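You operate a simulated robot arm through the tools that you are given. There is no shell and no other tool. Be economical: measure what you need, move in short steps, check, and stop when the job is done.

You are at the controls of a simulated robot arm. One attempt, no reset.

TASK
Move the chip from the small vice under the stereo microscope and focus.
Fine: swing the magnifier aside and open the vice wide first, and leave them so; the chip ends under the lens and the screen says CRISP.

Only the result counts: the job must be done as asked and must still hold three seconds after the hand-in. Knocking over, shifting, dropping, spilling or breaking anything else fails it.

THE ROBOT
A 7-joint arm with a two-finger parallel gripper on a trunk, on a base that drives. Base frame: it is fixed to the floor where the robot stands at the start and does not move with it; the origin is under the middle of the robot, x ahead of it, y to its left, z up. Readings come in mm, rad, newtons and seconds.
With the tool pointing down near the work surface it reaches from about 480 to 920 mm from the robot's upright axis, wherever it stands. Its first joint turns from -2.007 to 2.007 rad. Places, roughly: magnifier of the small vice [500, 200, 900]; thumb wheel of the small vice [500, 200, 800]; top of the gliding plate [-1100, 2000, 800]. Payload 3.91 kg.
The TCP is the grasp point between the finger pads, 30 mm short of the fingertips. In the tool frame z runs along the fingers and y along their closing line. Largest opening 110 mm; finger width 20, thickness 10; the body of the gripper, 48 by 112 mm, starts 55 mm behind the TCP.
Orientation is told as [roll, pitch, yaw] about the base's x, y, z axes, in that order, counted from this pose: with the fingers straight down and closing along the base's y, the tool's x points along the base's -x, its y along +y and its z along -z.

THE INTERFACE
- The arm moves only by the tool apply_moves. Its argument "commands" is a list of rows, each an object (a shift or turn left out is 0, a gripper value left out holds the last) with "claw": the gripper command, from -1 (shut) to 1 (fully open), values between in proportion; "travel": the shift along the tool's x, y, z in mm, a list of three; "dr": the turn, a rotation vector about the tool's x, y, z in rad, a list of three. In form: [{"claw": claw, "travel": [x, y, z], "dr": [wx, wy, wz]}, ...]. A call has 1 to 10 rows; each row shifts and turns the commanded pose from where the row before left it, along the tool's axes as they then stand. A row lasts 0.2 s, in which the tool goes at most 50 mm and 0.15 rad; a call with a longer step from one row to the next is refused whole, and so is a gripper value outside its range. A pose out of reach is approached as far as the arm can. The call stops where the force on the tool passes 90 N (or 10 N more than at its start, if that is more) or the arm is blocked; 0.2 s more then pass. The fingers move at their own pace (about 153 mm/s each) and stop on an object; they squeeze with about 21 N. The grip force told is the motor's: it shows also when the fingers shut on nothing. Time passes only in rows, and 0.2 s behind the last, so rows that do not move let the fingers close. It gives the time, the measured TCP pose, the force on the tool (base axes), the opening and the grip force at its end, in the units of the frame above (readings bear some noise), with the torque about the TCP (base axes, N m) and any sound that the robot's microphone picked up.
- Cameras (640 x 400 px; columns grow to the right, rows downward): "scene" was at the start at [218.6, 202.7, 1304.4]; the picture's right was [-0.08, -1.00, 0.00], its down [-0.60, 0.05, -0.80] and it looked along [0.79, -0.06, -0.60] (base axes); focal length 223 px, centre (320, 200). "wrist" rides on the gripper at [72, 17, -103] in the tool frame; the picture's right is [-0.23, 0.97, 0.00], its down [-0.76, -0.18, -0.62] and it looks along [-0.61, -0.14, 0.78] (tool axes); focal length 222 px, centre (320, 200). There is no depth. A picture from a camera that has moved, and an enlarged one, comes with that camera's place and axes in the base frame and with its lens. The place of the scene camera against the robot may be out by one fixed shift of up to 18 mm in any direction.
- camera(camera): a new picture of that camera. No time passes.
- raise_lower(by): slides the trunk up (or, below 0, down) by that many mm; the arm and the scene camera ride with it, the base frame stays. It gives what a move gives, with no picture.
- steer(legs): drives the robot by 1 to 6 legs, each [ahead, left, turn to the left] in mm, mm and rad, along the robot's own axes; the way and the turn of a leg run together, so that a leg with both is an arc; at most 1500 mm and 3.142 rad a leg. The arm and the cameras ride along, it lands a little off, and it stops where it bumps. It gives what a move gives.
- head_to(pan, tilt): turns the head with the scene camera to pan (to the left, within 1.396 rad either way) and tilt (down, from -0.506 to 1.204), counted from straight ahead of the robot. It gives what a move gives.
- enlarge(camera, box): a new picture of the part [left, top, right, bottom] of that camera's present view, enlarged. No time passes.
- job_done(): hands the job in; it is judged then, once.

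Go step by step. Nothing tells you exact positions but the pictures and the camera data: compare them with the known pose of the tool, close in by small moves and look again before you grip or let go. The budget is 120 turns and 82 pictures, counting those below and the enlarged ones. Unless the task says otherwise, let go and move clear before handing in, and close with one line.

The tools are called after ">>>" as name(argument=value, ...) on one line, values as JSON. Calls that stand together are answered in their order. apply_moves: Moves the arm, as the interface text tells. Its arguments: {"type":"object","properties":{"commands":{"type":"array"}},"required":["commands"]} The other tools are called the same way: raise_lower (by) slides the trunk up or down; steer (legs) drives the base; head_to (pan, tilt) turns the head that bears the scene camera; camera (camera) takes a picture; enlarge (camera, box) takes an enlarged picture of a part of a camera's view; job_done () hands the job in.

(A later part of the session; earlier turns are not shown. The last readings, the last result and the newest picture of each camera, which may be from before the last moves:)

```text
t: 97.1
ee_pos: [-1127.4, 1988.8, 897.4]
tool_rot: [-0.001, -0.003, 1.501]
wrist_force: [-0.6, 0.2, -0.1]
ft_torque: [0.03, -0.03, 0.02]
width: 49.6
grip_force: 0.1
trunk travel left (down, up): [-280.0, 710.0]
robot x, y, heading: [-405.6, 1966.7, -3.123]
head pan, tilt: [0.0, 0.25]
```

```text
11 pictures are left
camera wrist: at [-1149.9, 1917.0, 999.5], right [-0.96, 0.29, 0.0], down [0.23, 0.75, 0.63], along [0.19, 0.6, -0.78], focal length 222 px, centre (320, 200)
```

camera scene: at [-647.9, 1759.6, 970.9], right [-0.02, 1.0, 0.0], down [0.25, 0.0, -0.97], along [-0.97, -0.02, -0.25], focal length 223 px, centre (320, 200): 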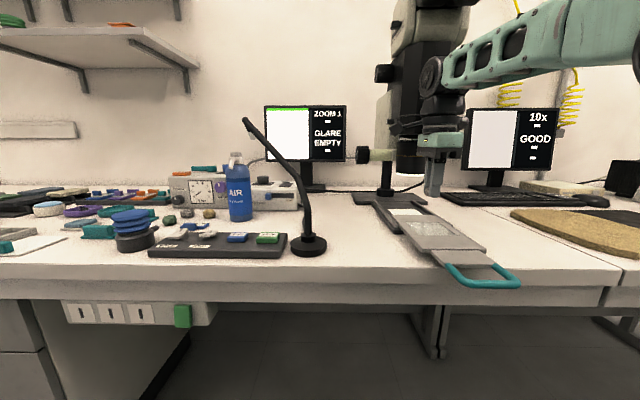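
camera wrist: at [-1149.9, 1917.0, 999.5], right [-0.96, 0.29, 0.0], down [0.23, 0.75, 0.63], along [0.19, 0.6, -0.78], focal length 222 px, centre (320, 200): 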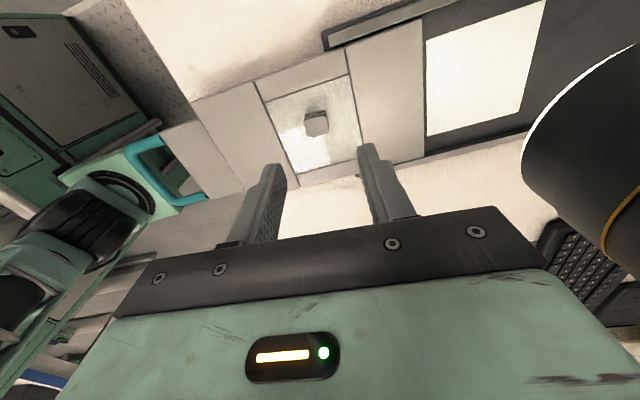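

The chip sits centred on the window. Next I'll back up a little, move the closed fingers in front of the teal handle and push the plate in.

>>> apply_moves(commands=[{"claw": -1, "travel": [0, 0, -40]}, {"claw": -1, "travel": [0, -40, 0]}, {"claw": -1, "travel": [0, -45, 0]}])

>>> steer(legs=[[-120, 0, 0]])

>>> camera(camera="wrist")

```text
t: 97.9
ee_pos: [-1044.8, 1981.7, 935.8]
tool_rot: [-0.001, -0.004, 1.503]
wrist_force: [0.6, 0.9, -0.8]
ft_torque: [-0.03, -0.02, 0.0]
width: 0.1
grip_force: 20.5
trunk travel left (down, up): [-280.0, 710.0]
robot x, y, heading: [-407.0, 1962.7, -3.122]
head pan, tilt: [0.0, 0.25]
```

```text
t: 99.2
ee_pos: [-924.5, 1984.9, 936.5]
tool_rot: [0.002, -0.002, 1.503]
wrist_force: [0.1, 0.4, 0.3]
ft_torque: [0.01, -0.02, 0.03]
width: 0.1
grip_force: 19.9
trunk travel left (down, up): [-280.0, 710.0]
robot x, y, heading: [-286.4, 1967.2, -3.117]
head pan, tilt: [0.0, 0.25]
```

```text
10 pictures are left
camera wrist: at [-946.4, 1912.2, 1040.1], right [-0.96, 0.29, 0.0], down [0.23, 0.75, 0.62], along [0.18, 0.6, -0.78], focal length 222 px, centre (320, 200)
```

wrist: 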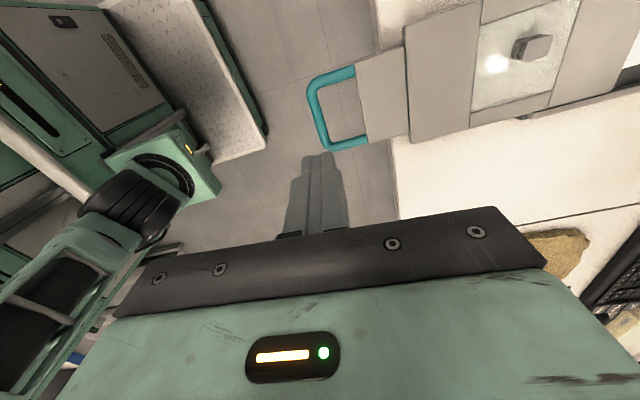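

The handle's outer bar is at about (-919, 1990). I'll place the closed fingers in front of it, then push in gently.

>>> apply_moves(commands=[{"claw": -1, "travel": [-3, -40, 0]}, {"claw": -1, "travel": [0, 0, 45]}, {"claw": -1, "travel": [0, 0, 45]}, {"claw": -1, "travel": [0, 0, 41]}, {"claw": -1, "travel": [0, 10, 0]}, {"claw": -1}])

>>> camera(camera="scene")

```text
t: 100.6
ee_pos: [-893.8, 1984.0, 804.8]
tool_rot: [-0.001, -0.002, 1.502]
wrist_force: [0.1, 0.4, -0.2]
ft_torque: [0.0, -0.03, -0.02]
width: 0.0
grip_force: 20.8
trunk travel left (down, up): [-280.0, 710.0]
robot x, y, heading: [-285.9, 1968.4, -3.117]
head pan, tilt: [0.0, 0.25]
```

```text
9 pictures are left
camera scene: at [-526.6, 1761.7, 970.8], right [-0.02, 1.0, 0.0], down [0.25, 0.01, -0.97], along [-0.97, -0.02, -0.25], focal length 223 px, centre (320, 200)
```

scene: 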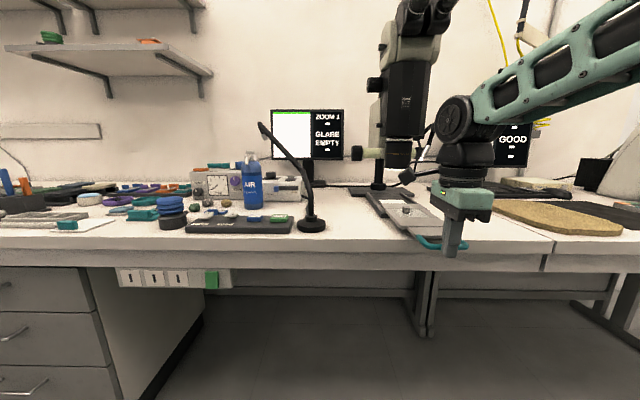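

The fingers are in front of the handle bar, so I'll push the plate in steadily.

>>> apply_moves(commands=[{"claw": -1, "travel": [0, 14, 0]}, {"claw": -1, "travel": [1, 15, 0]}, {"claw": -1, "travel": [1, 15, 0]}, {"claw": -1, "travel": [1, 15, 0]}, {"claw": -1, "travel": [1, 15, 0]}, {"claw": -1, "travel": [1, 15, 0]}])

>>> apply_moves(commands=[{"claw": -1, "travel": [1, 15, 0]}, {"claw": -1, "travel": [1, 15, 0]}, {"claw": -1, "travel": [1, 15, 0]}, {"claw": -1, "travel": [0, 8, 0]}, {"claw": -1}])

>>> camera(camera="scene")

```text
t: 102.0
ee_pos: [-985.4, 1986.5, 804.8]
tool_rot: [0.0, -0.003, 1.503]
wrist_force: [1.8, 0.1, -1.2]
ft_torque: [0.0, -0.02, -0.02]
width: 0.0
grip_force: 20.6
trunk travel left (down, up): [-280.0, 710.0]
robot x, y, heading: [-283.7, 1967.3, -3.124]
head pan, tilt: [0.0, 0.25]
```

```text
t: 103.2
ee_pos: [-1037.2, 1987.5, 805.0]
tool_rot: [0.0, -0.003, 1.503]
wrist_force: [1.4, -0.3, -0.6]
ft_torque: [0.0, -0.03, -0.01]
width: 0.0
grip_force: 20.7
trunk travel left (down, up): [-280.0, 710.0]
robot x, y, heading: [-281.2, 1967.7, -3.118]
head pan, tilt: [0.0, 0.25]
```

```text
8 pictures are left
camera scene: at [-526.7, 1761.7, 970.8], right [-0.02, 1.0, 0.0], down [0.25, 0.01, -0.97], along [-0.97, -0.02, -0.25], focal length 223 px, centre (320, 200)
```

scene: 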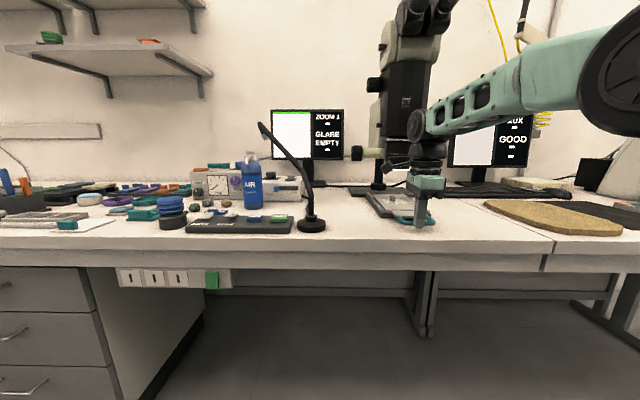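

It slides easily. I'll push in smaller steps towards the stop.

>>> apply_moves(commands=[{"claw": -1, "travel": [0.5, 8, 0]}, {"claw": -1, "travel": [0.5, 8, 0]}, {"claw": -1}])

>>> apply_moves(commands=[{"claw": -1, "travel": [0.4, 6, 0]}, {"claw": -1}])

>>> enlarge(camera="scene", box=[260, 95, 460, 235])

```text
t: 104.0
ee_pos: [-1053.2, 1986.6, 804.9]
tool_rot: [0.0, -0.001, 1.502]
wrist_force: [0.7, 0.2, 0.3]
ft_torque: [0.01, 0.03, 0.02]
width: 0.1
grip_force: 20.8
trunk travel left (down, up): [-280.0, 710.0]
robot x, y, heading: [-286.6, 1969.5, -3.122]
head pan, tilt: [0.0, 0.25]
```

```text
t: 104.6
ee_pos: [-1058.4, 1987.3, 804.7]
tool_rot: [-0.001, -0.002, 1.502]
wrist_force: [1.4, 0.9, -1.4]
ft_torque: [0.01, 0.02, 0.02]
width: 0.0
grip_force: 20.9
trunk travel left (down, up): [-280.0, 710.0]
robot x, y, heading: [-284.7, 1966.2, -3.12]
head pan, tilt: [0.0, 0.25]
```

```text
2.86 times, centred on (360, 165) of scene
camera zoom: at [-526.7, 1761.7, 970.8], right [-0.02, 1.0, 0.0], down [0.25, 0.01, -0.97], along [-0.97, -0.02, -0.25], focal length 638 px, centre (206, 300)
```

zoom: 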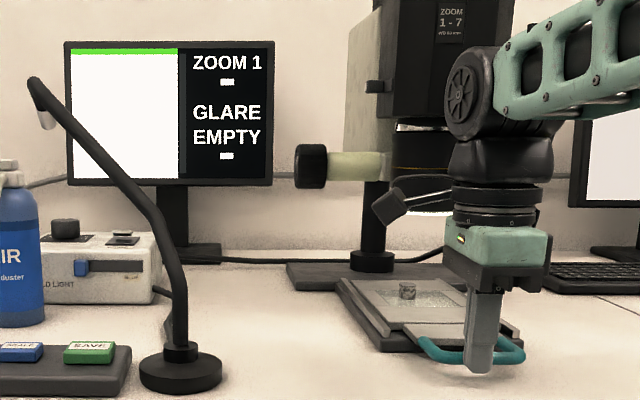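

The screen still says EMPTY and there's no stop yet, so I'll push further and feel for the end.

>>> apply_moves(commands=[{"claw": -1, "travel": [0.4, 5, 0]}, {"claw": -1}])

>>> apply_moves(commands=[{"claw": -1, "travel": [0.4, 5, 0]}, {"claw": -1}])

>>> apply_moves(commands=[{"claw": -1, "travel": [0.4, 5, 0]}, {"claw": -1}])

```text
t: 105.2
ee_pos: [-1063.8, 1986.5, 805.2]
tool_rot: [-0.001, -0.001, 1.502]
wrist_force: [1.7, 0.6, -0.2]
ft_torque: [-0.03, -0.01, 0.01]
width: 0.0
grip_force: 20.7
trunk travel left (down, up): [-280.0, 710.0]
robot x, y, heading: [-287.3, 1970.0, -3.124]
head pan, tilt: [0.0, 0.25]
```

```text
t: 105.8
ee_pos: [-1067.6, 1986.2, 805.2]
tool_rot: [-0.003, -0.002, 1.502]
wrist_force: [1.2, -0.8, 0.3]
ft_torque: [0.0, -0.02, -0.02]
width: 0.0
grip_force: 21.6
trunk travel left (down, up): [-280.0, 710.0]
robot x, y, heading: [-288.5, 1966.1, -3.12]
head pan, tilt: [0.0, 0.25]
```

```text
t: 106.4
ee_pos: [-1074.0, 1985.8, 805.6]
tool_rot: [-0.001, -0.003, 1.503]
wrist_force: [-0.1, 0.0, -0.9]
ft_torque: [0.04, 0.03, -0.01]
width: 0.0
grip_force: 20.6
trunk travel left (down, up): [-280.0, 710.0]
robot x, y, heading: [-288.2, 1966.7, -3.114]
head pan, tilt: [0.0, 0.25]
```

>>> camera(camera="wrist")

```text
6 pictures are left
camera wrist: at [-1095.5, 1914.6, 908.6], right [-0.96, 0.29, 0.0], down [0.23, 0.75, 0.62], along [0.18, 0.6, -0.78], focal length 222 px, centre (320, 200)
```

wrist: 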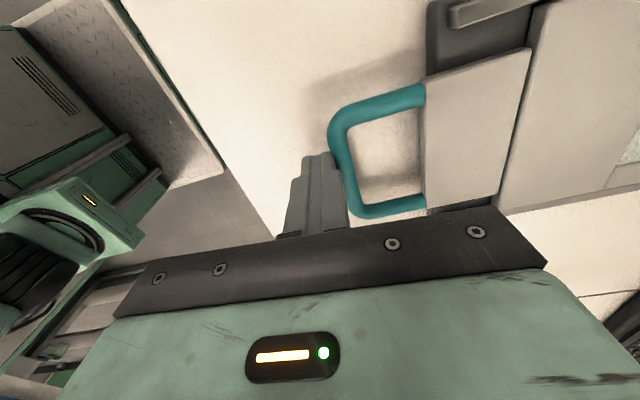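

The plate is probably past the lens axis now. I'll lift the hand aside for one clear picture of the chip against the lens.

>>> apply_moves(commands=[{"claw": -1, "travel": [0, -6, 0]}, {"claw": -0.1, "travel": [0, 0, -45]}, {"claw": -0.1, "travel": [0, -20, -40]}, {"claw": -0.1, "travel": [-40, -20, 0]}, {"claw": -0.1, "travel": [-45, 0, 0]}, {"claw": -0.1, "travel": [-45, 0, 0]}])

>>> enlarge(camera="scene", box=[270, 100, 450, 230])

```text
t: 107.8
ee_pos: [-1018.8, 2112.4, 891.5]
tool_rot: [0.0, -0.002, 1.505]
wrist_force: [1.3, 0.2, 0.0]
ft_torque: [0.0, 0.01, 0.03]
width: 49.7
grip_force: 0.0
trunk travel left (down, up): [-280.0, 710.0]
robot x, y, heading: [-286.4, 1966.2, -3.121]
head pan, tilt: [0.0, 0.25]
```

```text
3.08 times, centred on (360, 165) of scene
camera zoom: at [-526.6, 1761.5, 970.8], right [-0.02, 1.0, 0.0], down [0.25, 0.01, -0.97], along [-0.97, -0.02, -0.25], focal length 687 px, centre (197, 308)
```

zoom: 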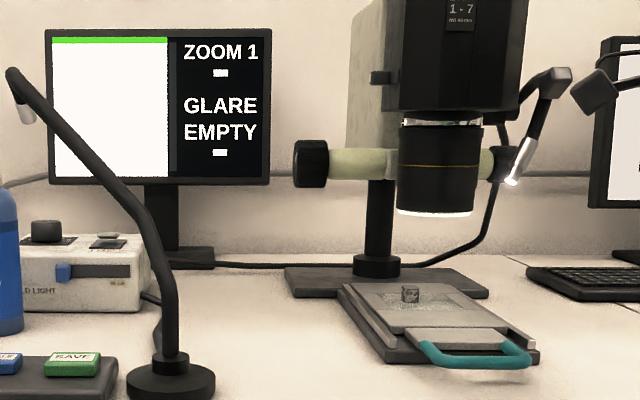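

The lens axis works out at x≈-1240, so the chip at about -1296 has overshot by around 53 mm. I'll grip the handle bar and draw the plate back.

>>> apply_moves(commands=[{"claw": -0.1, "travel": [45, 20, 0]}, {"claw": -0.1, "travel": [45, 20, 0]}, {"claw": -0.1, "travel": [43, 19, 0]}, {"claw": -0.1, "travel": [0, 0, 40]}, {"claw": -0.1, "travel": [0, 0, 40]}, {"claw": -0.1, "travel": [0, 0, 8]}, {"claw": -1}, {"claw": -1}])

```text
t: 109.6
ee_pos: [-1086.6, 1985.4, 803.3]
tool_rot: [-0.003, -0.003, 1.505]
wrist_force: [1.9, 4.2, -0.5]
ft_torque: [0.2, -0.05, 0.97]
width: 12.9
grip_force: 45.3
trunk travel left (down, up): [-280.0, 710.0]
robot x, y, heading: [-286.9, 1962.0, -3.118]
head pan, tilt: [0.0, 0.25]
```

The handle is gripped. I'll pull the plate back 52 mm.

>>> apply_moves(commands=[{"claw": -1, "travel": [-0.9, -13, 0]}, {"claw": -1, "travel": [-0.9, -13, 0]}, {"claw": -1, "travel": [-0.9, -13, 0]}, {"claw": -1, "travel": [-0.9, -13, 0]}, {"claw": -1}])

>>> enlarge(camera="scene", box=[270, 100, 450, 230])

```text
t: 110.8
ee_pos: [-1035.1, 1984.5, 804.2]
tool_rot: [0.0, -0.001, 1.503]
wrist_force: [0.3, 5.6, 10.2]
ft_torque: [0.07, -0.01, 0.92]
width: 12.9
grip_force: 45.1
trunk travel left (down, up): [-280.0, 710.0]
robot x, y, heading: [-285.9, 1964.3, -3.113]
head pan, tilt: [0.0, 0.25]
```

```text
3.08 times, centred on (360, 165) of scene
camera zoom: at [-526.4, 1761.9, 971.0], right [-0.02, 1.0, 0.0], down [0.25, 0.01, -0.97], along [-0.97, -0.02, -0.25], focal length 687 px, centre (197, 308)
```

zoom: 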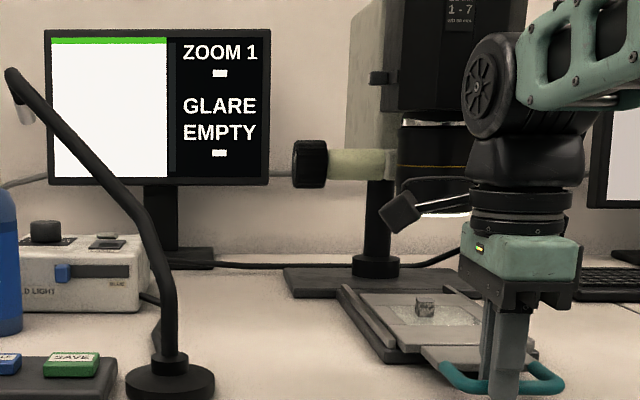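

It's still EMPTY. From the lit square in the base, the optical axis is more likely at x≈-1270, so I'll push the plate in 29 mm and look at the screen.

>>> apply_moves(commands=[{"claw": -1, "travel": [0.7, 10, 0]}, {"claw": -1, "travel": [0.7, 10, 0]}, {"claw": -1, "travel": [0.6, 9, 0]}, {"claw": -1}])

>>> enlarge(camera="scene", box=[270, 100, 450, 230])

```text
t: 111.8
ee_pos: [-1064.0, 1984.8, 804.1]
tool_rot: [-0.001, -0.003, 1.502]
wrist_force: [-0.2, 7.4, 9.9]
ft_torque: [0.34, -0.01, 0.95]
width: 13.0
grip_force: 45.1
trunk travel left (down, up): [-280.0, 710.0]
robot x, y, heading: [-289.3, 1965.1, -3.12]
head pan, tilt: [0.0, 0.25]
```

```text
3.08 times, centred on (360, 165) of scene
camera zoom: at [-526.3, 1761.9, 971.0], right [-0.02, 1.0, 0.0], down [0.25, 0.01, -0.97], along [-0.97, -0.02, -0.25], focal length 687 px, centre (197, 308)
```

zoom: 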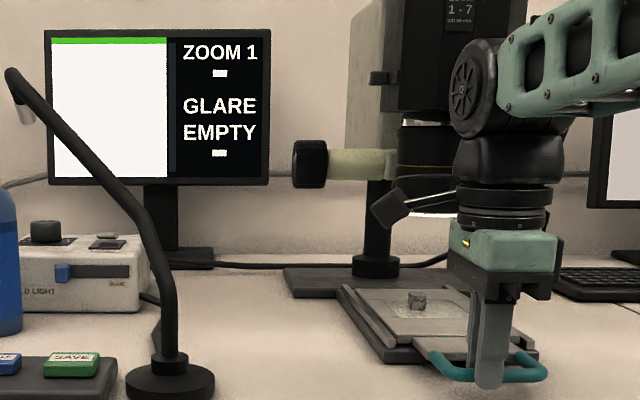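

It's still EMPTY at several x positions. Rechecking earlier pictures, the plate's centreline is at y≈2000 while the chip sits about 5.5 mm short of it. I'll pull the plate out again to shift the chip sideways.

>>> apply_moves(commands=[{"claw": -1, "travel": [-1, -14.5, 0]}, {"claw": -1, "travel": [-1, -14.5, 0]}, {"claw": -1, "travel": [-1, -14.5, 0]}, {"claw": -1, "travel": [-1, -14.5, 0]}, {"claw": -1, "travel": [-1, -14.5, 0]}, {"claw": -1, "travel": [-1, -14.5, 0]}, {"claw": -1, "travel": [-1, -14.5, 0]}, {"claw": -1, "travel": [-1, -14.5, 0]}, {"claw": -1, "travel": [-1, -14.5, 0]}, {"claw": -1, "travel": [-1, -14.5, 0]}])

```text
t: 114.0
ee_pos: [-919.4, 1984.5, 802.5]
tool_rot: [0.005, 0.0, 1.503]
wrist_force: [-17.1, 9.7, 11.9]
ft_torque: [0.09, 0.4, 0.97]
width: 12.7
grip_force: 44.9
trunk travel left (down, up): [-280.0, 710.0]
robot x, y, heading: [-286.4, 1967.4, -3.118]
head pan, tilt: [0.0, 0.25]
```

The plate is at its outer stop, so the chip should be back at about (-1127, 1989). I'll release the handle and return over the chip.

>>> apply_moves(commands=[{"claw": -0.1}, {"claw": -0.1, "travel": [0, 0, -46]}, {"claw": -0.1, "travel": [0, 0, -46]}, {"claw": -0.1, "travel": [2, 41.5, 0]}, {"claw": -0.1, "travel": [2, 41.5, 0]}, {"claw": -0.1, "travel": [2, 41.5, 0]}, {"claw": -0.1, "travel": [2, 41.5, 0]}, {"claw": -0.1, "travel": [1.6, 41.5, 0]}, {"claw": -0.1}])

```text
t: 116.0
ee_pos: [-1104.9, 1988.6, 894.6]
tool_rot: [-0.002, -0.001, 1.504]
wrist_force: [-0.3, 0.1, 0.1]
ft_torque: [0.01, 0.02, 0.04]
width: 49.3
grip_force: 0.1
out of reach, approached as far as the arm can: row 8
trunk travel left (down, up): [-280.0, 710.0]
robot x, y, heading: [-286.0, 1965.9, -3.12]
head pan, tilt: [0.0, 0.25]
```

That's out of reach from here. I'll retract slightly and drive forward.

>>> apply_moves(commands=[{"claw": -0.1, "travel": [0, -45, 0]}, {"claw": -0.1, "travel": [0, -45, 0]}, {"claw": -0.1}])

>>> steer(legs=[[100, 0, 0]])

>>> apply_moves(commands=[{"claw": -0.1}])

```text
t: 116.8
ee_pos: [-1013.8, 1983.5, 895.1]
tool_rot: [0.0, -0.002, 1.503]
wrist_force: [-0.7, -0.7, -0.8]
ft_torque: [-0.02, -0.03, 0.0]
width: 49.6
grip_force: 0.1
trunk travel left (down, up): [-280.0, 710.0]
robot x, y, heading: [-286.2, 1965.6, -3.114]
head pan, tilt: [0.0, 0.25]
```

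```text
t: 117.9
ee_pos: [-1113.4, 1982.5, 894.7]
tool_rot: [0.001, -0.003, 1.502]
wrist_force: [-0.1, -0.2, 0.1]
ft_torque: [0.01, -0.03, -0.01]
width: 49.3
grip_force: 0.1
trunk travel left (down, up): [-280.0, 710.0]
robot x, y, heading: [-382.3, 1965.4, -3.121]
head pan, tilt: [0.0, 0.25]
```

```text
t: 118.3
ee_pos: [-1112.3, 1983.0, 894.8]
tool_rot: [0.0, -0.001, 1.505]
wrist_force: [-0.2, 0.1, 0.1]
ft_torque: [-0.02, -0.01, -0.01]
width: 49.2
grip_force: 0.1
trunk travel left (down, up): [-280.0, 710.0]
robot x, y, heading: [-389.4, 1967.1, -3.119]
head pan, tilt: [0.0, 0.25]
```

>>> apply_moves(commands=[{"claw": -0.1, "travel": [-5.2, 14.9, 0]}, {"claw": -0.1, "travel": [0, 0, 40]}, {"claw": -0.1, "travel": [0, 0, 30]}, {"claw": -0.1, "travel": [0, 0, 5]}, {"claw": -0.1}])

```text
t: 119.5
ee_pos: [-1127.5, 1988.2, 820.2]
tool_rot: [0.001, -0.003, 1.503]
wrist_force: [0.8, 0.6, -0.2]
ft_torque: [-0.04, 0.02, 0.01]
width: 49.6
grip_force: 0.0
trunk travel left (down, up): [-280.0, 710.0]
robot x, y, heading: [-386.3, 1963.5, -3.122]
head pan, tilt: [0.0, 0.25]
```

>>> apply_moves(commands=[{"claw": -0.1, "travel": [0, 0, 2.5]}, {"claw": -0.4}, {"claw": -1}, {"claw": -1}, {"claw": -1}])

```text
t: 120.7
ee_pos: [-1128.0, 1987.7, 816.7]
tool_rot: [0.0, -0.003, 1.503]
wrist_force: [-0.5, -0.5, 0.3]
ft_torque: [0.0, 0.0, 0.03]
width: 20.3
grip_force: 21.5
trunk travel left (down, up): [-280.0, 710.0]
robot x, y, heading: [-385.0, 1969.3, -3.123]
head pan, tilt: [0.0, 0.25]
```

I've regripped it. I'll lift 2 mm, shift +6 mm in y, lower and release.

>>> apply_moves(commands=[{"claw": -1, "travel": [0, 0, -3]}, {"claw": -1, "travel": [-6, 0.4, 0]}, {"claw": -1}, {"claw": -1, "travel": [0, 0, 2.5]}, {"claw": -1}])

>>> apply_moves(commands=[{"claw": -1, "travel": [0, 0, 1]}, {"claw": -1}])

```text
t: 121.9
ee_pos: [-1127.4, 1993.2, 817.0]
tool_rot: [0.0, -0.002, 1.5]
wrist_force: [0.4, 0.0, -0.4]
ft_torque: [0.0, -0.02, -0.04]
width: 20.2
grip_force: 20.5
trunk travel left (down, up): [-280.0, 710.0]
robot x, y, heading: [-386.7, 1962.4, -3.118]
head pan, tilt: [0.0, 0.25]
```

```text
t: 122.5
ee_pos: [-1129.0, 1994.1, 816.3]
tool_rot: [0.0, -0.001, 1.502]
wrist_force: [0.7, -0.4, 0.9]
ft_torque: [-0.03, 0.02, 0.02]
width: 20.6
grip_force: 21.6
trunk travel left (down, up): [-280.0, 710.0]
robot x, y, heading: [-381.6, 1964.5, -3.12]
head pan, tilt: [0.0, 0.25]
```

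>>> apply_moves(commands=[{"claw": -0.55}, {"claw": -0.3}, {"claw": -0.1}, {"claw": -0.1, "travel": [0, 0, -25]}, {"claw": -0.1, "travel": [0, 0, -45]}, {"claw": -0.1, "travel": [-1, -41, 0]}, {"claw": -0.1, "travel": [-2, -41, 0]}, {"claw": -0.1, "travel": [-2, -42, 0]}, {"claw": -0.1, "travel": [-2, -42, 0]}, {"claw": -0.1, "travel": [-2, -42, 0]}])

>>> apply_moves(commands=[{"claw": -0.1}])

```text
t: 124.7
ee_pos: [-918.6, 1987.8, 887.1]
tool_rot: [0.001, -0.001, 1.503]
wrist_force: [-0.2, -0.7, 1.1]
ft_torque: [0.01, -0.03, 0.01]
width: 49.5
grip_force: 0.0
trunk travel left (down, up): [-280.0, 710.0]
robot x, y, heading: [-385.6, 1964.7, -3.118]
head pan, tilt: [0.0, 0.25]
```

```text
t: 125.1
ee_pos: [-918.0, 1989.2, 886.7]
tool_rot: [0.001, -0.001, 1.503]
wrist_force: [1.2, -0.1, -0.6]
ft_torque: [-0.01, 0.0, -0.02]
width: 49.5
grip_force: 0.0
trunk travel left (down, up): [-280.0, 710.0]
robot x, y, heading: [-382.5, 1967.4, -3.118]
head pan, tilt: [0.0, 0.25]
```

I'll lower onto the handle bar, grip it and push the plate in 136 mm.

>>> apply_moves(commands=[{"claw": -0.1, "travel": [-4, 1, 0]}, {"claw": -0.1, "travel": [0, 0, 45]}, {"claw": -0.1, "travel": [0, 0, 38]}, {"claw": -1}, {"claw": -1}, {"claw": -1}, {"claw": -1, "travel": [1, 15, 0]}, {"claw": -1, "travel": [1, 15, 0]}, {"claw": -1, "travel": [1, 15, 0]}, {"claw": -1, "travel": [1, 15, 0]}])

>>> apply_moves(commands=[{"claw": -1, "travel": [1, 15, 0]}, {"claw": -1, "travel": [1, 15, 0]}, {"claw": -1, "travel": [1, 15, 0]}, {"claw": -1, "travel": [1, 15, 0]}, {"claw": -1, "travel": [1, 15, 0]}, {"claw": -1}])

```text
t: 127.3
ee_pos: [-979.8, 1993.5, 801.4]
tool_rot: [-0.001, -0.004, 1.501]
wrist_force: [1.4, 3.3, -9.5]
ft_torque: [0.34, 0.0, 0.94]
width: 13.1
grip_force: 45.0
trunk travel left (down, up): [-280.0, 710.0]
robot x, y, heading: [-390.3, 1961.1, -3.124]
head pan, tilt: [0.0, 0.25]
```

```text
t: 128.7
ee_pos: [-1058.6, 1994.7, 802.8]
tool_rot: [-0.006, -0.004, 1.499]
wrist_force: [-0.7, 7.0, -35.6]
ft_torque: [-0.02, 0.03, 0.96]
width: 12.8
grip_force: 44.8
trunk travel left (down, up): [-280.0, 710.0]
robot x, y, heading: [-379.8, 1961.5, -3.122]
head pan, tilt: [0.0, 0.25]
```

>>> enlarge(camera="scene", box=[220, 60, 500, 235])

```text
2.29 times, centred on (360, 148) of scene
camera zoom: at [-626.9, 1760.0, 970.3], right [-0.02, 1.0, 0.0], down [0.25, 0.01, -0.97], along [-0.97, -0.02, -0.25], focal length 511 px, centre (229, 320)
```

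zoom: 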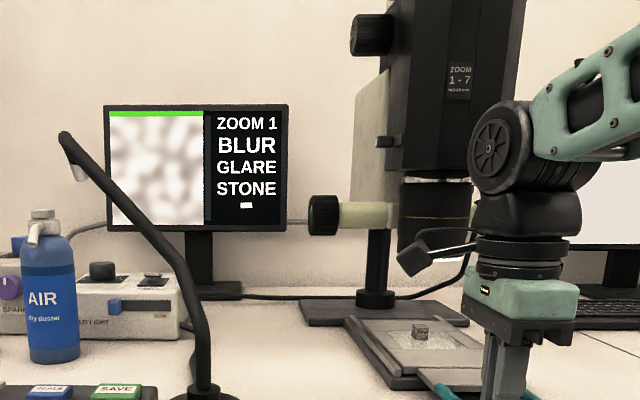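

The screen now reads ZOOM 1 / BLUR / GLARE / STONE, so the chip is under the lens and only focusing remains. I'll release the handle carefully, lift, raise the trunk, and move to the focus knob on the left, at about (-1385, 1880, 937).

>>> apply_moves(commands=[{"claw": -0.5}, {"claw": -0.1}, {"claw": -0.1, "travel": [0, 0, -40]}, {"claw": -0.1, "travel": [0, 0, -45]}, {"claw": -0.1}])

>>> raise_lower(by=170)

>>> apply_moves(commands=[{"claw": 1, "travel": [30, -20, 0], "dr": [0, 0, -0.069]}, {"claw": 1, "travel": [40, -20, 0]}, {"claw": 1, "travel": [40, -20, 0]}, {"claw": 1, "travel": [45, 0, 0]}, {"claw": 1}])

```text
t: 129.9
ee_pos: [-1055.3, 1992.8, 889.3]
tool_rot: [0.0, -0.001, 1.503]
wrist_force: [-0.3, -0.4, -0.7]
ft_torque: [0.0, 0.0, -0.03]
width: 49.5
grip_force: 0.0
trunk travel left (down, up): [-280.0, 710.0]
robot x, y, heading: [-384.4, 1967.0, -3.124]
head pan, tilt: [0.0, 0.25]
```

```text
t: 131.8
ee_pos: [-1055.6, 1992.9, 1058.8]
tool_rot: [0.001, -0.001, 1.503]
wrist_force: [-0.1, -0.7, 0.3]
ft_torque: [0.01, 0.0, 0.01]
width: 49.5
grip_force: 0.0
trunk travel left (down, up): [-450.0, 540.0]
robot x, y, heading: [-384.8, 1963.9, -3.121]
head pan, tilt: [0.0, 0.25]
```

```text
t: 133.0
ee_pos: [-995.4, 1836.7, 1059.0]
tool_rot: [0.0, -0.002, 1.57]
wrist_force: [0.8, -0.4, -0.7]
ft_torque: [0.01, -0.02, 0.03]
width: 110.0
grip_force: 0.1
trunk travel left (down, up): [-450.0, 540.0]
robot x, y, heading: [-385.8, 1965.3, -3.122]
head pan, tilt: [0.0, 0.25]
```

>>> steer(legs=[[240, 0, 0]])

>>> apply_moves(commands=[{"claw": 1, "dr": [0, -0.117, 0]}, {"claw": 1, "dr": [0, -0.117, 0]}, {"claw": 1, "dr": [0, -0.116, 0]}, {"claw": 1}])

```text
t: 135.0
ee_pos: [-1224.2, 1820.0, 1062.8]
tool_rot: [0.007, 0.002, 1.598]
wrist_force: [-0.3, -1.1, 0.6]
ft_torque: [0.01, 0.0, 0.0]
width: 109.9
grip_force: 0.1
trunk travel left (down, up): [-450.0, 540.0]
robot x, y, heading: [-625.0, 1959.9, -3.118]
head pan, tilt: [0.0, 0.25]
stopped in leg 1: the robot was blocked; the commanded pose is now the measured one
```

```text
t: 136.0
ee_pos: [-1227.3, 1823.2, 1061.9]
tool_rot: [0.003, -0.349, 1.592]
wrist_force: [-0.8, 1.5, -0.6]
ft_torque: [0.01, 0.0, 0.0]
width: 110.1
grip_force: 0.1
trunk travel left (down, up): [-450.0, 540.0]
robot x, y, heading: [-621.3, 1958.8, -3.121]
head pan, tilt: [0.0, 0.25]
```

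Something high on the arm, probably near the eyepieces, blocked the drive. I'll back off straight away, raise the trunk and come in from a lower y so that the arm stays left of the microscope.

>>> steer(legs=[[-180, 0, 0]])

>>> raise_lower(by=100)

>>> steer(legs=[[0, 190, 0]])

```text
t: 137.5
ee_pos: [-1050.2, 1829.1, 1062.1]
tool_rot: [0.003, -0.349, 1.588]
wrist_force: [-0.8, -0.3, -0.5]
ft_torque: [0.0, -0.01, 0.01]
width: 110.0
grip_force: 0.1
trunk travel left (down, up): [-450.0, 540.0]
robot x, y, heading: [-442.0, 1961.3, -3.123]
head pan, tilt: [0.0, 0.25]
```

```text
t: 138.8
ee_pos: [-1049.5, 1829.3, 1162.3]
tool_rot: [0.004, -0.349, 1.588]
wrist_force: [1.2, -0.9, 0.2]
ft_torque: [-0.01, -0.01, 0.0]
width: 109.9
grip_force: 0.1
trunk travel left (down, up): [-550.0, 440.0]
robot x, y, heading: [-443.1, 1964.0, -3.119]
head pan, tilt: [0.0, 0.25]
```

```text
t: 140.4
ee_pos: [-1046.4, 1640.6, 1162.8]
tool_rot: [0.003, -0.349, 1.59]
wrist_force: [0.0, 1.3, 1.0]
ft_torque: [0.02, -0.04, -0.02]
width: 110.1
grip_force: 0.1
trunk travel left (down, up): [-550.0, 440.0]
robot x, y, heading: [-442.7, 1772.8, -3.123]
head pan, tilt: [0.0, 0.25]
```

I'm now to the left of the microscope. I'll drive forward with the tool high, then swing over to the knob.

>>> steer(legs=[[200, 0, 0]])

>>> apply_moves(commands=[{"claw": 1, "travel": [-40, 0, 15]}, {"claw": 1, "travel": [-40, 0, 15]}, {"claw": 1, "travel": [-40, 20, 15]}, {"claw": 1, "travel": [-30, 30, 10]}, {"claw": 1}])

```text
t: 142.0
ee_pos: [-1250.5, 1637.3, 1162.4]
tool_rot: [0.004, -0.349, 1.585]
wrist_force: [-0.3, 0.7, 0.3]
ft_torque: [-0.02, 0.02, -0.01]
width: 109.7
grip_force: 0.1
trunk travel left (down, up): [-550.0, 440.0]
robot x, y, heading: [-642.9, 1771.3, -3.121]
head pan, tilt: [0.0, 0.25]
```

```text
t: 143.2
ee_pos: [-1303.1, 1796.3, 1162.3]
tool_rot: [0.003, -0.352, 1.586]
wrist_force: [-0.6, 0.5, 0.3]
ft_torque: [0.04, 0.01, 0.02]
width: 109.9
grip_force: 0.1
trunk travel left (down, up): [-550.0, 440.0]
robot x, y, heading: [-642.2, 1765.9, -3.127]
head pan, tilt: [0.0, 0.25]
```

>>> apply_moves(commands=[{"claw": 1, "travel": [0, 28, 43]}, {"claw": 1, "travel": [0, 27, 43]}, {"claw": 1, "travel": [0, 27, 43]}, {"claw": 1}])

>>> apply_moves(commands=[{"claw": 1, "travel": [0, 0, 15]}, {"claw": 1, "travel": [0, 0, 10]}, {"claw": 1}])

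>>> apply_moves(commands=[{"claw": 1, "travel": [0, 0, 10]}, {"claw": 1, "travel": [0, 0, 10]}, {"claw": 1}])

```text
refused: row 1 steps farther than a row can; nothing moved
```

```text
t: 144.0
ee_pos: [-1303.1, 1805.2, 1138.3]
tool_rot: [0.002, -0.35, 1.584]
wrist_force: [-0.2, 0.2, -0.5]
ft_torque: [0.0, 0.02, -0.02]
width: 110.0
grip_force: 0.0
trunk travel left (down, up): [-550.0, 440.0]
robot x, y, heading: [-645.1, 1769.1, -3.124]
head pan, tilt: [0.0, 0.25]
```

```text
t: 144.8
ee_pos: [-1302.5, 1812.4, 1119.8]
tool_rot: [0.003, -0.349, 1.587]
wrist_force: [0.4, -0.3, 0.3]
ft_torque: [-0.03, -0.02, 0.04]
width: 110.1
grip_force: 0.1
trunk travel left (down, up): [-550.0, 440.0]
robot x, y, heading: [-649.6, 1770.4, -3.119]
head pan, tilt: [0.0, 0.25]
```

>>> apply_moves(commands=[{"claw": 1, "travel": [0.5, 28, 28]}, {"claw": 1, "travel": [0.5, 28, 28]}, {"claw": 1, "travel": [0.5, 27, 28]}, {"claw": 1}])

>>> head_to(pan=-0.15, tilt=0.45)

```text
t: 145.8
ee_pos: [-1387.2, 1837.9, 1040.7]
tool_rot: [0.005, -0.351, 1.586]
wrist_force: [-0.7, -0.2, -0.1]
ft_torque: [0.01, 0.0, -0.01]
width: 110.1
grip_force: 0.1
trunk travel left (down, up): [-550.0, 440.0]
robot x, y, heading: [-643.9, 1770.1, -3.127]
head pan, tilt: [0.0, 0.25]
```

```text
t: 146.5
ee_pos: [-1386.6, 1837.9, 1039.5]
tool_rot: [0.004, -0.348, 1.587]
wrist_force: [-0.3, 0.0, 0.5]
ft_torque: [0.0, 0.0, 0.04]
width: 109.8
grip_force: 0.0
trunk travel left (down, up): [-550.0, 440.0]
robot x, y, heading: [-644.6, 1770.2, -3.127]
head pan, tilt: [-0.15, 0.45]
```

I'll descend along the tool axis in steps, feeling for contact.

>>> apply_moves(commands=[{"claw": 1, "travel": [0, 0, 15]}, {"claw": 1, "travel": [0, 0, 15]}, {"claw": 1, "travel": [0, 0, 12]}, {"claw": 1}])

>>> apply_moves(commands=[{"claw": 1, "travel": [0, 0, 8]}, {"claw": 1, "travel": [0, 0, 8]}, {"claw": 1}])

>>> apply_moves(commands=[{"claw": 1, "travel": [0, 0, 8]}, {"claw": 1, "travel": [0, 0, 8]}, {"claw": 1}])

>>> apply_moves(commands=[{"claw": 1, "travel": [0, 0, 8]}, {"claw": 1, "travel": [0, 0, 8]}, {"claw": 1}])

```text
t: 147.5
ee_pos: [-1387.3, 1852.3, 1000.5]
tool_rot: [0.003, -0.348, 1.587]
wrist_force: [-0.1, 0.1, -0.8]
ft_torque: [0.02, 0.03, 0.04]
width: 110.0
grip_force: 0.1
trunk travel left (down, up): [-550.0, 440.0]
robot x, y, heading: [-642.1, 1768.2, -3.129]
head pan, tilt: [-0.15, 0.45]
```

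```text
t: 148.1
ee_pos: [-1389.5, 1850.2, 999.6]
tool_rot: [0.029, -0.343, 1.589]
wrist_force: [2.5, -8.2, 41.6]
ft_torque: [-0.03, -2.45, -0.04]
width: 109.9
grip_force: 0.0
trunk travel left (down, up): [-550.0, 440.0]
robot x, y, heading: [-645.4, 1769.3, -3.124]
head pan, tilt: [-0.15, 0.45]
stopped in row 3: the force on the tool passed its limit (the readings are from after the stop); the commanded pose is now the measured one
```

```text
t: 148.6
ee_pos: [-1391.1, 1850.7, 1000.9]
tool_rot: [0.042, -0.342, 1.588]
wrist_force: [3.1, -7.3, 39.6]
ft_torque: [-0.09, -2.41, -0.44]
width: 109.8
grip_force: 0.0
trunk travel left (down, up): [-550.0, 440.0]
robot x, y, heading: [-642.5, 1768.3, -3.125]
head pan, tilt: [-0.15, 0.45]
stopped in row 2: the force on the tool passed its limit (the readings are from after the stop); the commanded pose is now the measured one
```

```text
t: 149.0
ee_pos: [-1394.0, 1852.2, 1000.4]
tool_rot: [0.053, -0.334, 1.586]
wrist_force: [2.1, -7.4, 37.6]
ft_torque: [-0.08, -2.42, -0.44]
width: 109.9
grip_force: 0.2
trunk travel left (down, up): [-550.0, 440.0]
robot x, y, heading: [-646.1, 1765.7, -3.12]
head pan, tilt: [-0.15, 0.45]
stopped in row 2: the force on the tool passed its limit (the readings are from after the stop); the commanded pose is now the measured one
```

The +x finger touched the top of the knob, so the knob is nearer, at x≈-1328. I'll back off, straighten the tool and shift +66 mm in x.

>>> apply_moves(commands=[{"claw": 1, "travel": [0, 0, -25]}, {"claw": 1, "travel": [0, 0, -15], "dr": [0.053, -0.014, 0.012]}, {"claw": 1, "travel": [0, -33, 0]}, {"claw": 1, "travel": [0, -33, 0]}, {"claw": 1}])

```text
t: 150.2
ee_pos: [-1324.3, 1839.6, 1034.7]
tool_rot: [-0.001, -0.352, 1.574]
wrist_force: [-0.4, 0.1, 0.5]
ft_torque: [-0.02, -0.01, -0.02]
width: 110.0
grip_force: 0.0
trunk travel left (down, up): [-550.0, 440.0]
robot x, y, heading: [-645.6, 1768.0, -3.122]
head pan, tilt: [-0.15, 0.45]
```

>>> apply_moves(commands=[{"claw": 1, "travel": [5, 0, 20]}, {"claw": 1, "travel": [0, 0, 20]}, {"claw": 1, "travel": [0, 0, 15]}, {"claw": 1}])

```text
t: 151.2
ee_pos: [-1324.2, 1854.5, 982.9]
tool_rot: [-0.001, -0.352, 1.573]
wrist_force: [0.7, -0.2, -0.1]
ft_torque: [-0.03, -0.03, -0.01]
width: 110.0
grip_force: 0.2
trunk travel left (down, up): [-550.0, 440.0]
robot x, y, heading: [-639.3, 1764.1, -3.12]
head pan, tilt: [-0.15, 0.45]
```

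No contact, which means the fingers now straddle the knob. I'll descend further.

>>> apply_moves(commands=[{"claw": 1, "travel": [0, 0, 10]}, {"claw": 1, "travel": [0, 0, 10]}, {"claw": 1}])

>>> apply_moves(commands=[{"claw": 1, "travel": [0, 0, 8]}, {"claw": 1, "travel": [0, 0, 8]}, {"claw": 1}])

```text
t: 152.0
ee_pos: [-1327.1, 1860.4, 963.6]
tool_rot: [-0.001, -0.351, 1.575]
wrist_force: [0.0, -0.5, 0.7]
ft_torque: [0.05, -0.03, 0.0]
width: 109.9
grip_force: 0.0
trunk travel left (down, up): [-550.0, 440.0]
robot x, y, heading: [-644.9, 1768.4, -3.125]
head pan, tilt: [-0.15, 0.45]
```

```text
t: 152.8
ee_pos: [-1325.2, 1865.7, 948.2]
tool_rot: [0.001, -0.351, 1.575]
wrist_force: [-0.5, 0.4, -0.2]
ft_torque: [0.0, -0.03, 0.0]
width: 110.1
grip_force: 0.1
trunk travel left (down, up): [-550.0, 440.0]
robot x, y, heading: [-650.2, 1766.0, -3.122]
head pan, tilt: [-0.15, 0.45]
```

Now I'll close on the knob.

>>> apply_moves(commands=[{"claw": 1, "travel": [0, 0, 5]}, {"claw": 0.3}, {"claw": 0.1}, {"claw": 0.1}])

```text
t: 153.8
ee_pos: [-1326.5, 1868.1, 943.4]
tool_rot: [0.001, -0.351, 1.572]
wrist_force: [-14.7, 0.8, 2.2]
ft_torque: [-0.03, 0.08, -0.14]
width: 67.8
grip_force: 7.7
trunk travel left (down, up): [-550.0, 440.0]
robot x, y, heading: [-643.2, 1766.9, -3.124]
head pan, tilt: [-0.15, 0.45]
```

The knob is about 6 mm further in -x. I'll centre on it and close.

>>> apply_moves(commands=[{"claw": 0.3, "travel": [0, 3, 0]}, {"claw": 0.3, "travel": [0, 3, 0]}, {"claw": 0.1}, {"claw": -1}, {"claw": -1}])

```text
t: 155.0
ee_pos: [-1335.1, 1867.2, 944.1]
tool_rot: [0.001, -0.35, 1.574]
wrist_force: [-22.0, 0.7, 5.0]
ft_torque: [0.13, 0.1, -0.05]
width: 53.6
grip_force: 44.8
trunk travel left (down, up): [-550.0, 440.0]
robot x, y, heading: [-642.1, 1766.5, -3.122]
head pan, tilt: [-0.15, 0.45]
```

The knob is gripped at 54 mm wide. I'll relax the sideways load and turn it about its axis by 0.6 rad, leaning the hand towards the robot.

>>> apply_moves(commands=[{"claw": -1, "travel": [0, 3, 0]}, {"claw": -1, "dr": [-0.1127, 0, 0.0412]}, {"claw": -1, "dr": [-0.1127, 0, 0.0412]}, {"claw": -1, "dr": [-0.1127, 0, 0.0412]}, {"claw": -1, "dr": [-0.1127, 0, 0.0412]}, {"claw": -1, "dr": [-0.1127, 0, 0.0412]}, {"claw": -1}])

```text
t: 156.6
ee_pos: [-1332.7, 1868.1, 941.4]
tool_rot: [0.627, -0.29, 1.372]
wrist_force: [14.7, -4.1, -10.0]
ft_torque: [0.18, -1.17, -0.49]
width: 53.6
grip_force: 45.4
trunk travel left (down, up): [-550.0, 440.0]
robot x, y, heading: [-644.2, 1770.1, -3.119]
head pan, tilt: [-0.15, 0.45]
```

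>>> enlarge(camera="scene", box=[230, 90, 430, 215])

```text
3.20 times, centred on (330, 152) of scene
camera zoom: at [-883.6, 1577.0, 1222.0], right [0.13, 0.99, 0.0], down [0.43, -0.06, -0.9], along [-0.89, 0.12, -0.44], focal length 715 px, centre (288, 352)
```

zoom: 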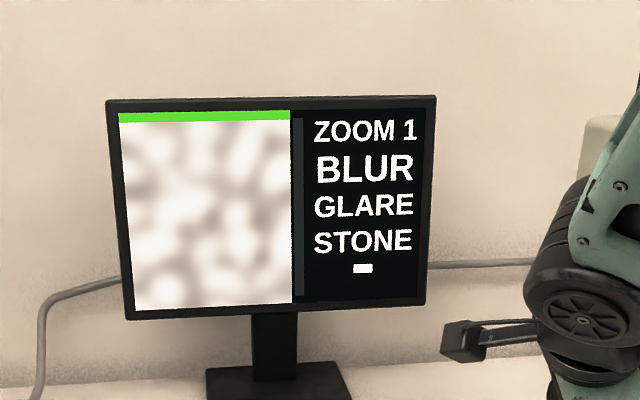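

It's still BLUR, and I have one picture left. I'll use the torque to find out whether the knob is really turning: rotate back and compare the resistance each way.

>>> apply_moves(commands=[{"claw": -1, "dr": [0.1127, 0, -0.0412]}, {"claw": -1, "dr": [0.1127, 0, -0.0412]}, {"claw": -1, "dr": [0.1127, 0, -0.0412]}, {"claw": -1}])

>>> apply_moves(commands=[{"claw": -1, "dr": [0.1127, 0, -0.0412]}, {"claw": -1, "dr": [0.1127, 0, -0.0412]}, {"claw": -1}])

```text
t: 157.6
ee_pos: [-1334.2, 1867.6, 942.3]
tool_rot: [0.249, -0.34, 1.489]
wrist_force: [20.0, -9.4, -17.5]
ft_torque: [0.0, -0.03, -0.9]
width: 53.8
grip_force: 44.9
trunk travel left (down, up): [-550.0, 440.0]
robot x, y, heading: [-646.1, 1769.7, -3.127]
head pan, tilt: [-0.15, 0.45]
```

```text
t: 158.4
ee_pos: [-1332.5, 1867.2, 942.7]
tool_rot: [-0.006, -0.351, 1.577]
wrist_force: [21.6, -8.2, -17.7]
ft_torque: [0.4, -0.03, -0.63]
width: 53.5
grip_force: 44.8
trunk travel left (down, up): [-550.0, 440.0]
robot x, y, heading: [-644.7, 1766.7, -3.121]
head pan, tilt: [-0.15, 0.45]
```

The resistance is one-sided: + is against an end stop and − is free. So I'll go on in the − direction.

>>> apply_moves(commands=[{"claw": -1, "dr": [0.1127, 0, -0.0412]}, {"claw": -1, "dr": [0.1127, 0, -0.0412]}, {"claw": -1, "dr": [0.1127, 0, -0.0412]}, {"claw": -1}])

```text
t: 159.4
ee_pos: [-1334.7, 1867.9, 942.6]
tool_rot: [-0.38, -0.329, 1.705]
wrist_force: [13.0, -6.3, -14.5]
ft_torque: [-0.31, -0.03, -0.59]
width: 53.5
grip_force: 44.7
trunk travel left (down, up): [-550.0, 440.0]
robot x, y, heading: [-642.6, 1769.7, -3.123]
head pan, tilt: [-0.15, 0.45]
```

>>> apply_moves(commands=[{"claw": 0.3}, {"claw": 0.3, "dr": [-0.1127, 0, 0.0412]}, {"claw": 0.3, "dr": [-0.1127, 0, 0.0412]}, {"claw": 0.3, "dr": [-0.1127, 0, 0.0412]}, {"claw": 0.3, "dr": [-0.1127, 0, 0.0412]}, {"claw": 0.3, "dr": [-0.1127, 0, 0.0412]}, {"claw": 0.3, "dr": [-0.1127, 0, 0.0412]}, {"claw": 0.3, "dr": [-0.1127, 0, 0.0412]}, {"claw": 0.3, "dr": [-0.1127, 0, 0.0412]}, {"claw": 0.3}])

>>> apply_moves(commands=[{"claw": -1}, {"claw": -1}, {"claw": -1, "dr": [0.1127, 0, -0.0412]}, {"claw": -1, "dr": [0.1127, 0, -0.0412]}, {"claw": -1, "dr": [0.1127, 0, -0.0412]}, {"claw": -1}])

```text
t: 161.6
ee_pos: [-1334.6, 1868.3, 943.8]
tool_rot: [0.63, -0.286, 1.371]
wrist_force: [0.2, -0.2, -0.8]
ft_torque: [-0.01, 0.01, 0.02]
width: 71.4
grip_force: 0.0
trunk travel left (down, up): [-550.0, 440.0]
robot x, y, heading: [-646.3, 1771.0, -3.123]
head pan, tilt: [-0.15, 0.45]
```

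```text
t: 163.0
ee_pos: [-1334.4, 1867.8, 942.4]
tool_rot: [0.25, -0.343, 1.49]
wrist_force: [20.9, -3.7, -18.8]
ft_torque: [0.03, -0.03, -0.75]
width: 53.5
grip_force: 44.9
trunk travel left (down, up): [-550.0, 440.0]
robot x, y, heading: [-641.2, 1766.4, -3.121]
head pan, tilt: [-0.15, 0.45]
```

>>> apply_moves(commands=[{"claw": -1, "dr": [0.1127, 0, -0.0412]}, {"claw": -1, "dr": [0.1127, 0, -0.0412]}, {"claw": -1, "dr": [0.1127, 0, -0.0412]}, {"claw": -1, "dr": [0.1127, 0, -0.0412]}, {"claw": -1, "dr": [0.1127, 0, -0.0412]}, {"claw": -1}])

```text
t: 164.4
ee_pos: [-1335.4, 1867.8, 942.4]
tool_rot: [-0.385, -0.329, 1.701]
wrist_force: [16.2, -4.1, -19.6]
ft_torque: [-0.23, -0.05, -0.74]
width: 53.5
grip_force: 45.0
trunk travel left (down, up): [-550.0, 440.0]
robot x, y, heading: [-641.3, 1765.5, -3.115]
head pan, tilt: [-0.15, 0.45]
```

It's still free at about 1.9 rad from the stop. I'll make one more stroke, looking for the far stop.

>>> apply_moves(commands=[{"claw": 0.3}, {"claw": 0.3, "dr": [-0.1127, 0, 0.0412]}, {"claw": 0.3, "dr": [-0.1127, 0, 0.0412]}, {"claw": 0.3, "dr": [-0.1127, 0, 0.0412]}, {"claw": 0.3, "dr": [-0.1127, 0, 0.0412]}, {"claw": 0.3, "dr": [-0.1127, 0, 0.0412]}, {"claw": 0.3, "dr": [-0.1127, 0, 0.0412]}, {"claw": 0.3, "dr": [-0.1127, 0, 0.0412]}, {"claw": 0.3, "dr": [-0.1127, 0, 0.0412]}, {"claw": 0.3}])

>>> apply_moves(commands=[{"claw": -1}, {"claw": -1}, {"claw": -1, "dr": [0.1127, 0, -0.0412]}, {"claw": -1, "dr": [0.1127, 0, -0.0412]}, {"claw": -1, "dr": [0.1127, 0, -0.0412]}, {"claw": -1, "dr": [0.1127, 0, -0.0412]}, {"claw": -1}])

>>> apply_moves(commands=[{"claw": -1, "dr": [0.1127, 0, -0.0412]}, {"claw": -1, "dr": [0.1127, 0, -0.0412]}, {"claw": -1, "dr": [0.1127, 0, -0.0412]}, {"claw": -1, "dr": [0.1127, 0, -0.0412]}, {"claw": -1}])

```text
t: 166.6
ee_pos: [-1335.7, 1867.5, 943.2]
tool_rot: [0.633, -0.287, 1.369]
wrist_force: [-0.1, 0.9, -0.3]
ft_torque: [0.0, 0.0, 0.01]
width: 71.3
grip_force: 0.2
trunk travel left (down, up): [-550.0, 440.0]
robot x, y, heading: [-645.2, 1769.6, -3.123]
head pan, tilt: [-0.15, 0.45]
```

```text
t: 168.2
ee_pos: [-1335.3, 1868.1, 942.6]
tool_rot: [0.122, -0.348, 1.53]
wrist_force: [21.1, -4.3, -18.4]
ft_torque: [-0.3, -0.03, -0.77]
width: 53.6
grip_force: 44.5
trunk travel left (down, up): [-550.0, 440.0]
robot x, y, heading: [-643.9, 1766.2, -3.124]
head pan, tilt: [-0.15, 0.45]
```

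```text
t: 169.4
ee_pos: [-1335.4, 1867.4, 943.6]
tool_rot: [-0.385, -0.327, 1.703]
wrist_force: [21.5, -3.5, -21.8]
ft_torque: [-0.03, -0.05, -0.48]
width: 53.6
grip_force: 45.1
trunk travel left (down, up): [-550.0, 440.0]
robot x, y, heading: [-645.0, 1766.9, -3.124]
head pan, tilt: [-0.15, 0.45]
```

I'm now about 2.9 rad from the stop with no far stop found. I'll use the last picture on the screen.

>>> enlarge(camera="scene", box=[230, 90, 430, 215])

```text
3.20 times, centred on (330, 152) of scene
camera zoom: at [-883.7, 1577.0, 1222.1], right [0.13, 0.99, 0.0], down [0.43, -0.06, -0.9], along [-0.89, 0.12, -0.44], focal length 715 px, centre (288, 352)
```

zoom: 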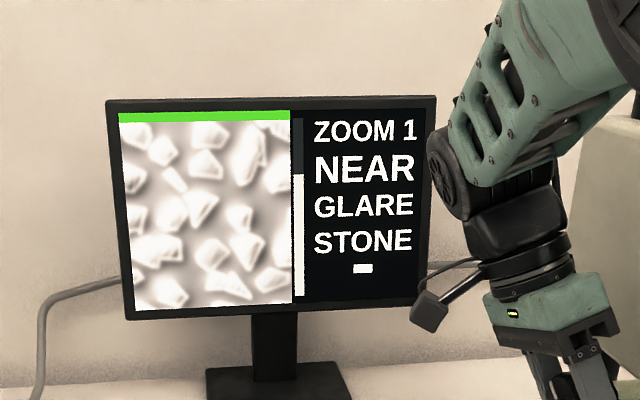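

The screen now says NEAR with its focus gauge at about two-thirds, so focus is close. My picture budget is used up, so I'll work from here by feel: finding the far stop tells me the knob's range.

>>> apply_moves(commands=[{"claw": 0.3}, {"claw": 0.3, "dr": [-0.1127, 0, 0.0412]}, {"claw": 0.3, "dr": [-0.1127, 0, 0.0412]}, {"claw": 0.3, "dr": [-0.1127, 0, 0.0412]}, {"claw": 0.3, "dr": [-0.1127, 0, 0.0412]}, {"claw": 0.3, "dr": [-0.1127, 0, 0.0412]}, {"claw": 0.3, "dr": [-0.1127, 0, 0.0412]}, {"claw": 0.3, "dr": [-0.1127, 0, 0.0412]}, {"claw": 0.3, "dr": [-0.1127, 0, 0.0412]}, {"claw": 0.3}])

>>> apply_moves(commands=[{"claw": -1}, {"claw": -1}, {"claw": -1, "dr": [0.1127, 0, -0.0412]}, {"claw": -1, "dr": [0.1127, 0, -0.0412]}, {"claw": -1}])

>>> apply_moves(commands=[{"claw": -1, "dr": [0.1127, 0, -0.0412]}, {"claw": -1, "dr": [0.1127, 0, -0.0412]}, {"claw": -1, "dr": [0.1127, 0, -0.0412]}, {"claw": -1}])

>>> apply_moves(commands=[{"claw": -1, "dr": [0.1127, 0, -0.0412]}, {"claw": -1, "dr": [0.1127, 0, -0.0412]}, {"claw": -1, "dr": [0.1127, 0, -0.0412]}, {"claw": -1}])

```text
t: 171.6
ee_pos: [-1335.3, 1867.9, 941.5]
tool_rot: [0.631, -0.288, 1.369]
wrist_force: [-0.3, -0.3, 0.3]
ft_torque: [0.05, 0.02, 0.0]
width: 71.7
grip_force: 0.0
trunk travel left (down, up): [-550.0, 440.0]
robot x, y, heading: [-647.6, 1764.3, -3.122]
head pan, tilt: [-0.15, 0.45]
```

```text
t: 172.8
ee_pos: [-1333.5, 1868.5, 942.4]
tool_rot: [0.377, -0.328, 1.447]
wrist_force: [17.0, -4.8, -20.3]
ft_torque: [-0.05, -0.04, -0.89]
width: 53.6
grip_force: 45.2
trunk travel left (down, up): [-550.0, 440.0]
robot x, y, heading: [-643.7, 1765.4, -3.124]
head pan, tilt: [-0.15, 0.45]
```

```text
t: 173.8
ee_pos: [-1334.2, 1867.9, 942.5]
tool_rot: [-0.005, -0.35, 1.577]
wrist_force: [18.3, -5.8, -24.1]
ft_torque: [-0.45, -0.06, -0.65]
width: 53.6
grip_force: 45.2
trunk travel left (down, up): [-550.0, 440.0]
robot x, y, heading: [-646.7, 1767.4, -3.121]
head pan, tilt: [-0.15, 0.45]
```

```text
t: 174.8
ee_pos: [-1335.4, 1869.5, 944.5]
tool_rot: [-0.379, -0.33, 1.701]
wrist_force: [-0.7, -1.9, 7.9]
ft_torque: [-0.36, 0.53, -0.61]
width: 53.8
grip_force: 45.0
trunk travel left (down, up): [-550.0, 440.0]
robot x, y, heading: [-641.2, 1770.2, -3.124]
head pan, tilt: [-0.15, 0.45]
```

The resistance changed sign, so I've found the far stop near 3.5–3.8 rad. I'll nudge slightly more to pin it down.

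>>> apply_moves(commands=[{"claw": -1, "dr": [0.0564, 0, -0.0206]}, {"claw": -1}])

>>> apply_moves(commands=[{"claw": -1, "dr": [0.0564, 0, -0.0206]}, {"claw": -1}])

```text
t: 175.4
ee_pos: [-1335.9, 1868.8, 943.3]
tool_rot: [-0.446, -0.322, 1.723]
wrist_force: [-0.6, 2.9, 0.1]
ft_torque: [0.6, 0.51, -0.13]
width: 53.5
grip_force: 45.2
trunk travel left (down, up): [-550.0, 440.0]
robot x, y, heading: [-647.5, 1770.8, -3.125]
head pan, tilt: [-0.15, 0.45]
```

```text
t: 176.0
ee_pos: [-1335.1, 1867.9, 942.7]
tool_rot: [-0.505, -0.311, 1.743]
wrist_force: [-4.9, 9.5, -3.6]
ft_torque: [0.31, 0.8, -0.85]
width: 53.4
grip_force: 45.1
trunk travel left (down, up): [-550.0, 440.0]
robot x, y, heading: [-645.4, 1767.5, -3.123]
head pan, tilt: [-0.15, 0.45]
```

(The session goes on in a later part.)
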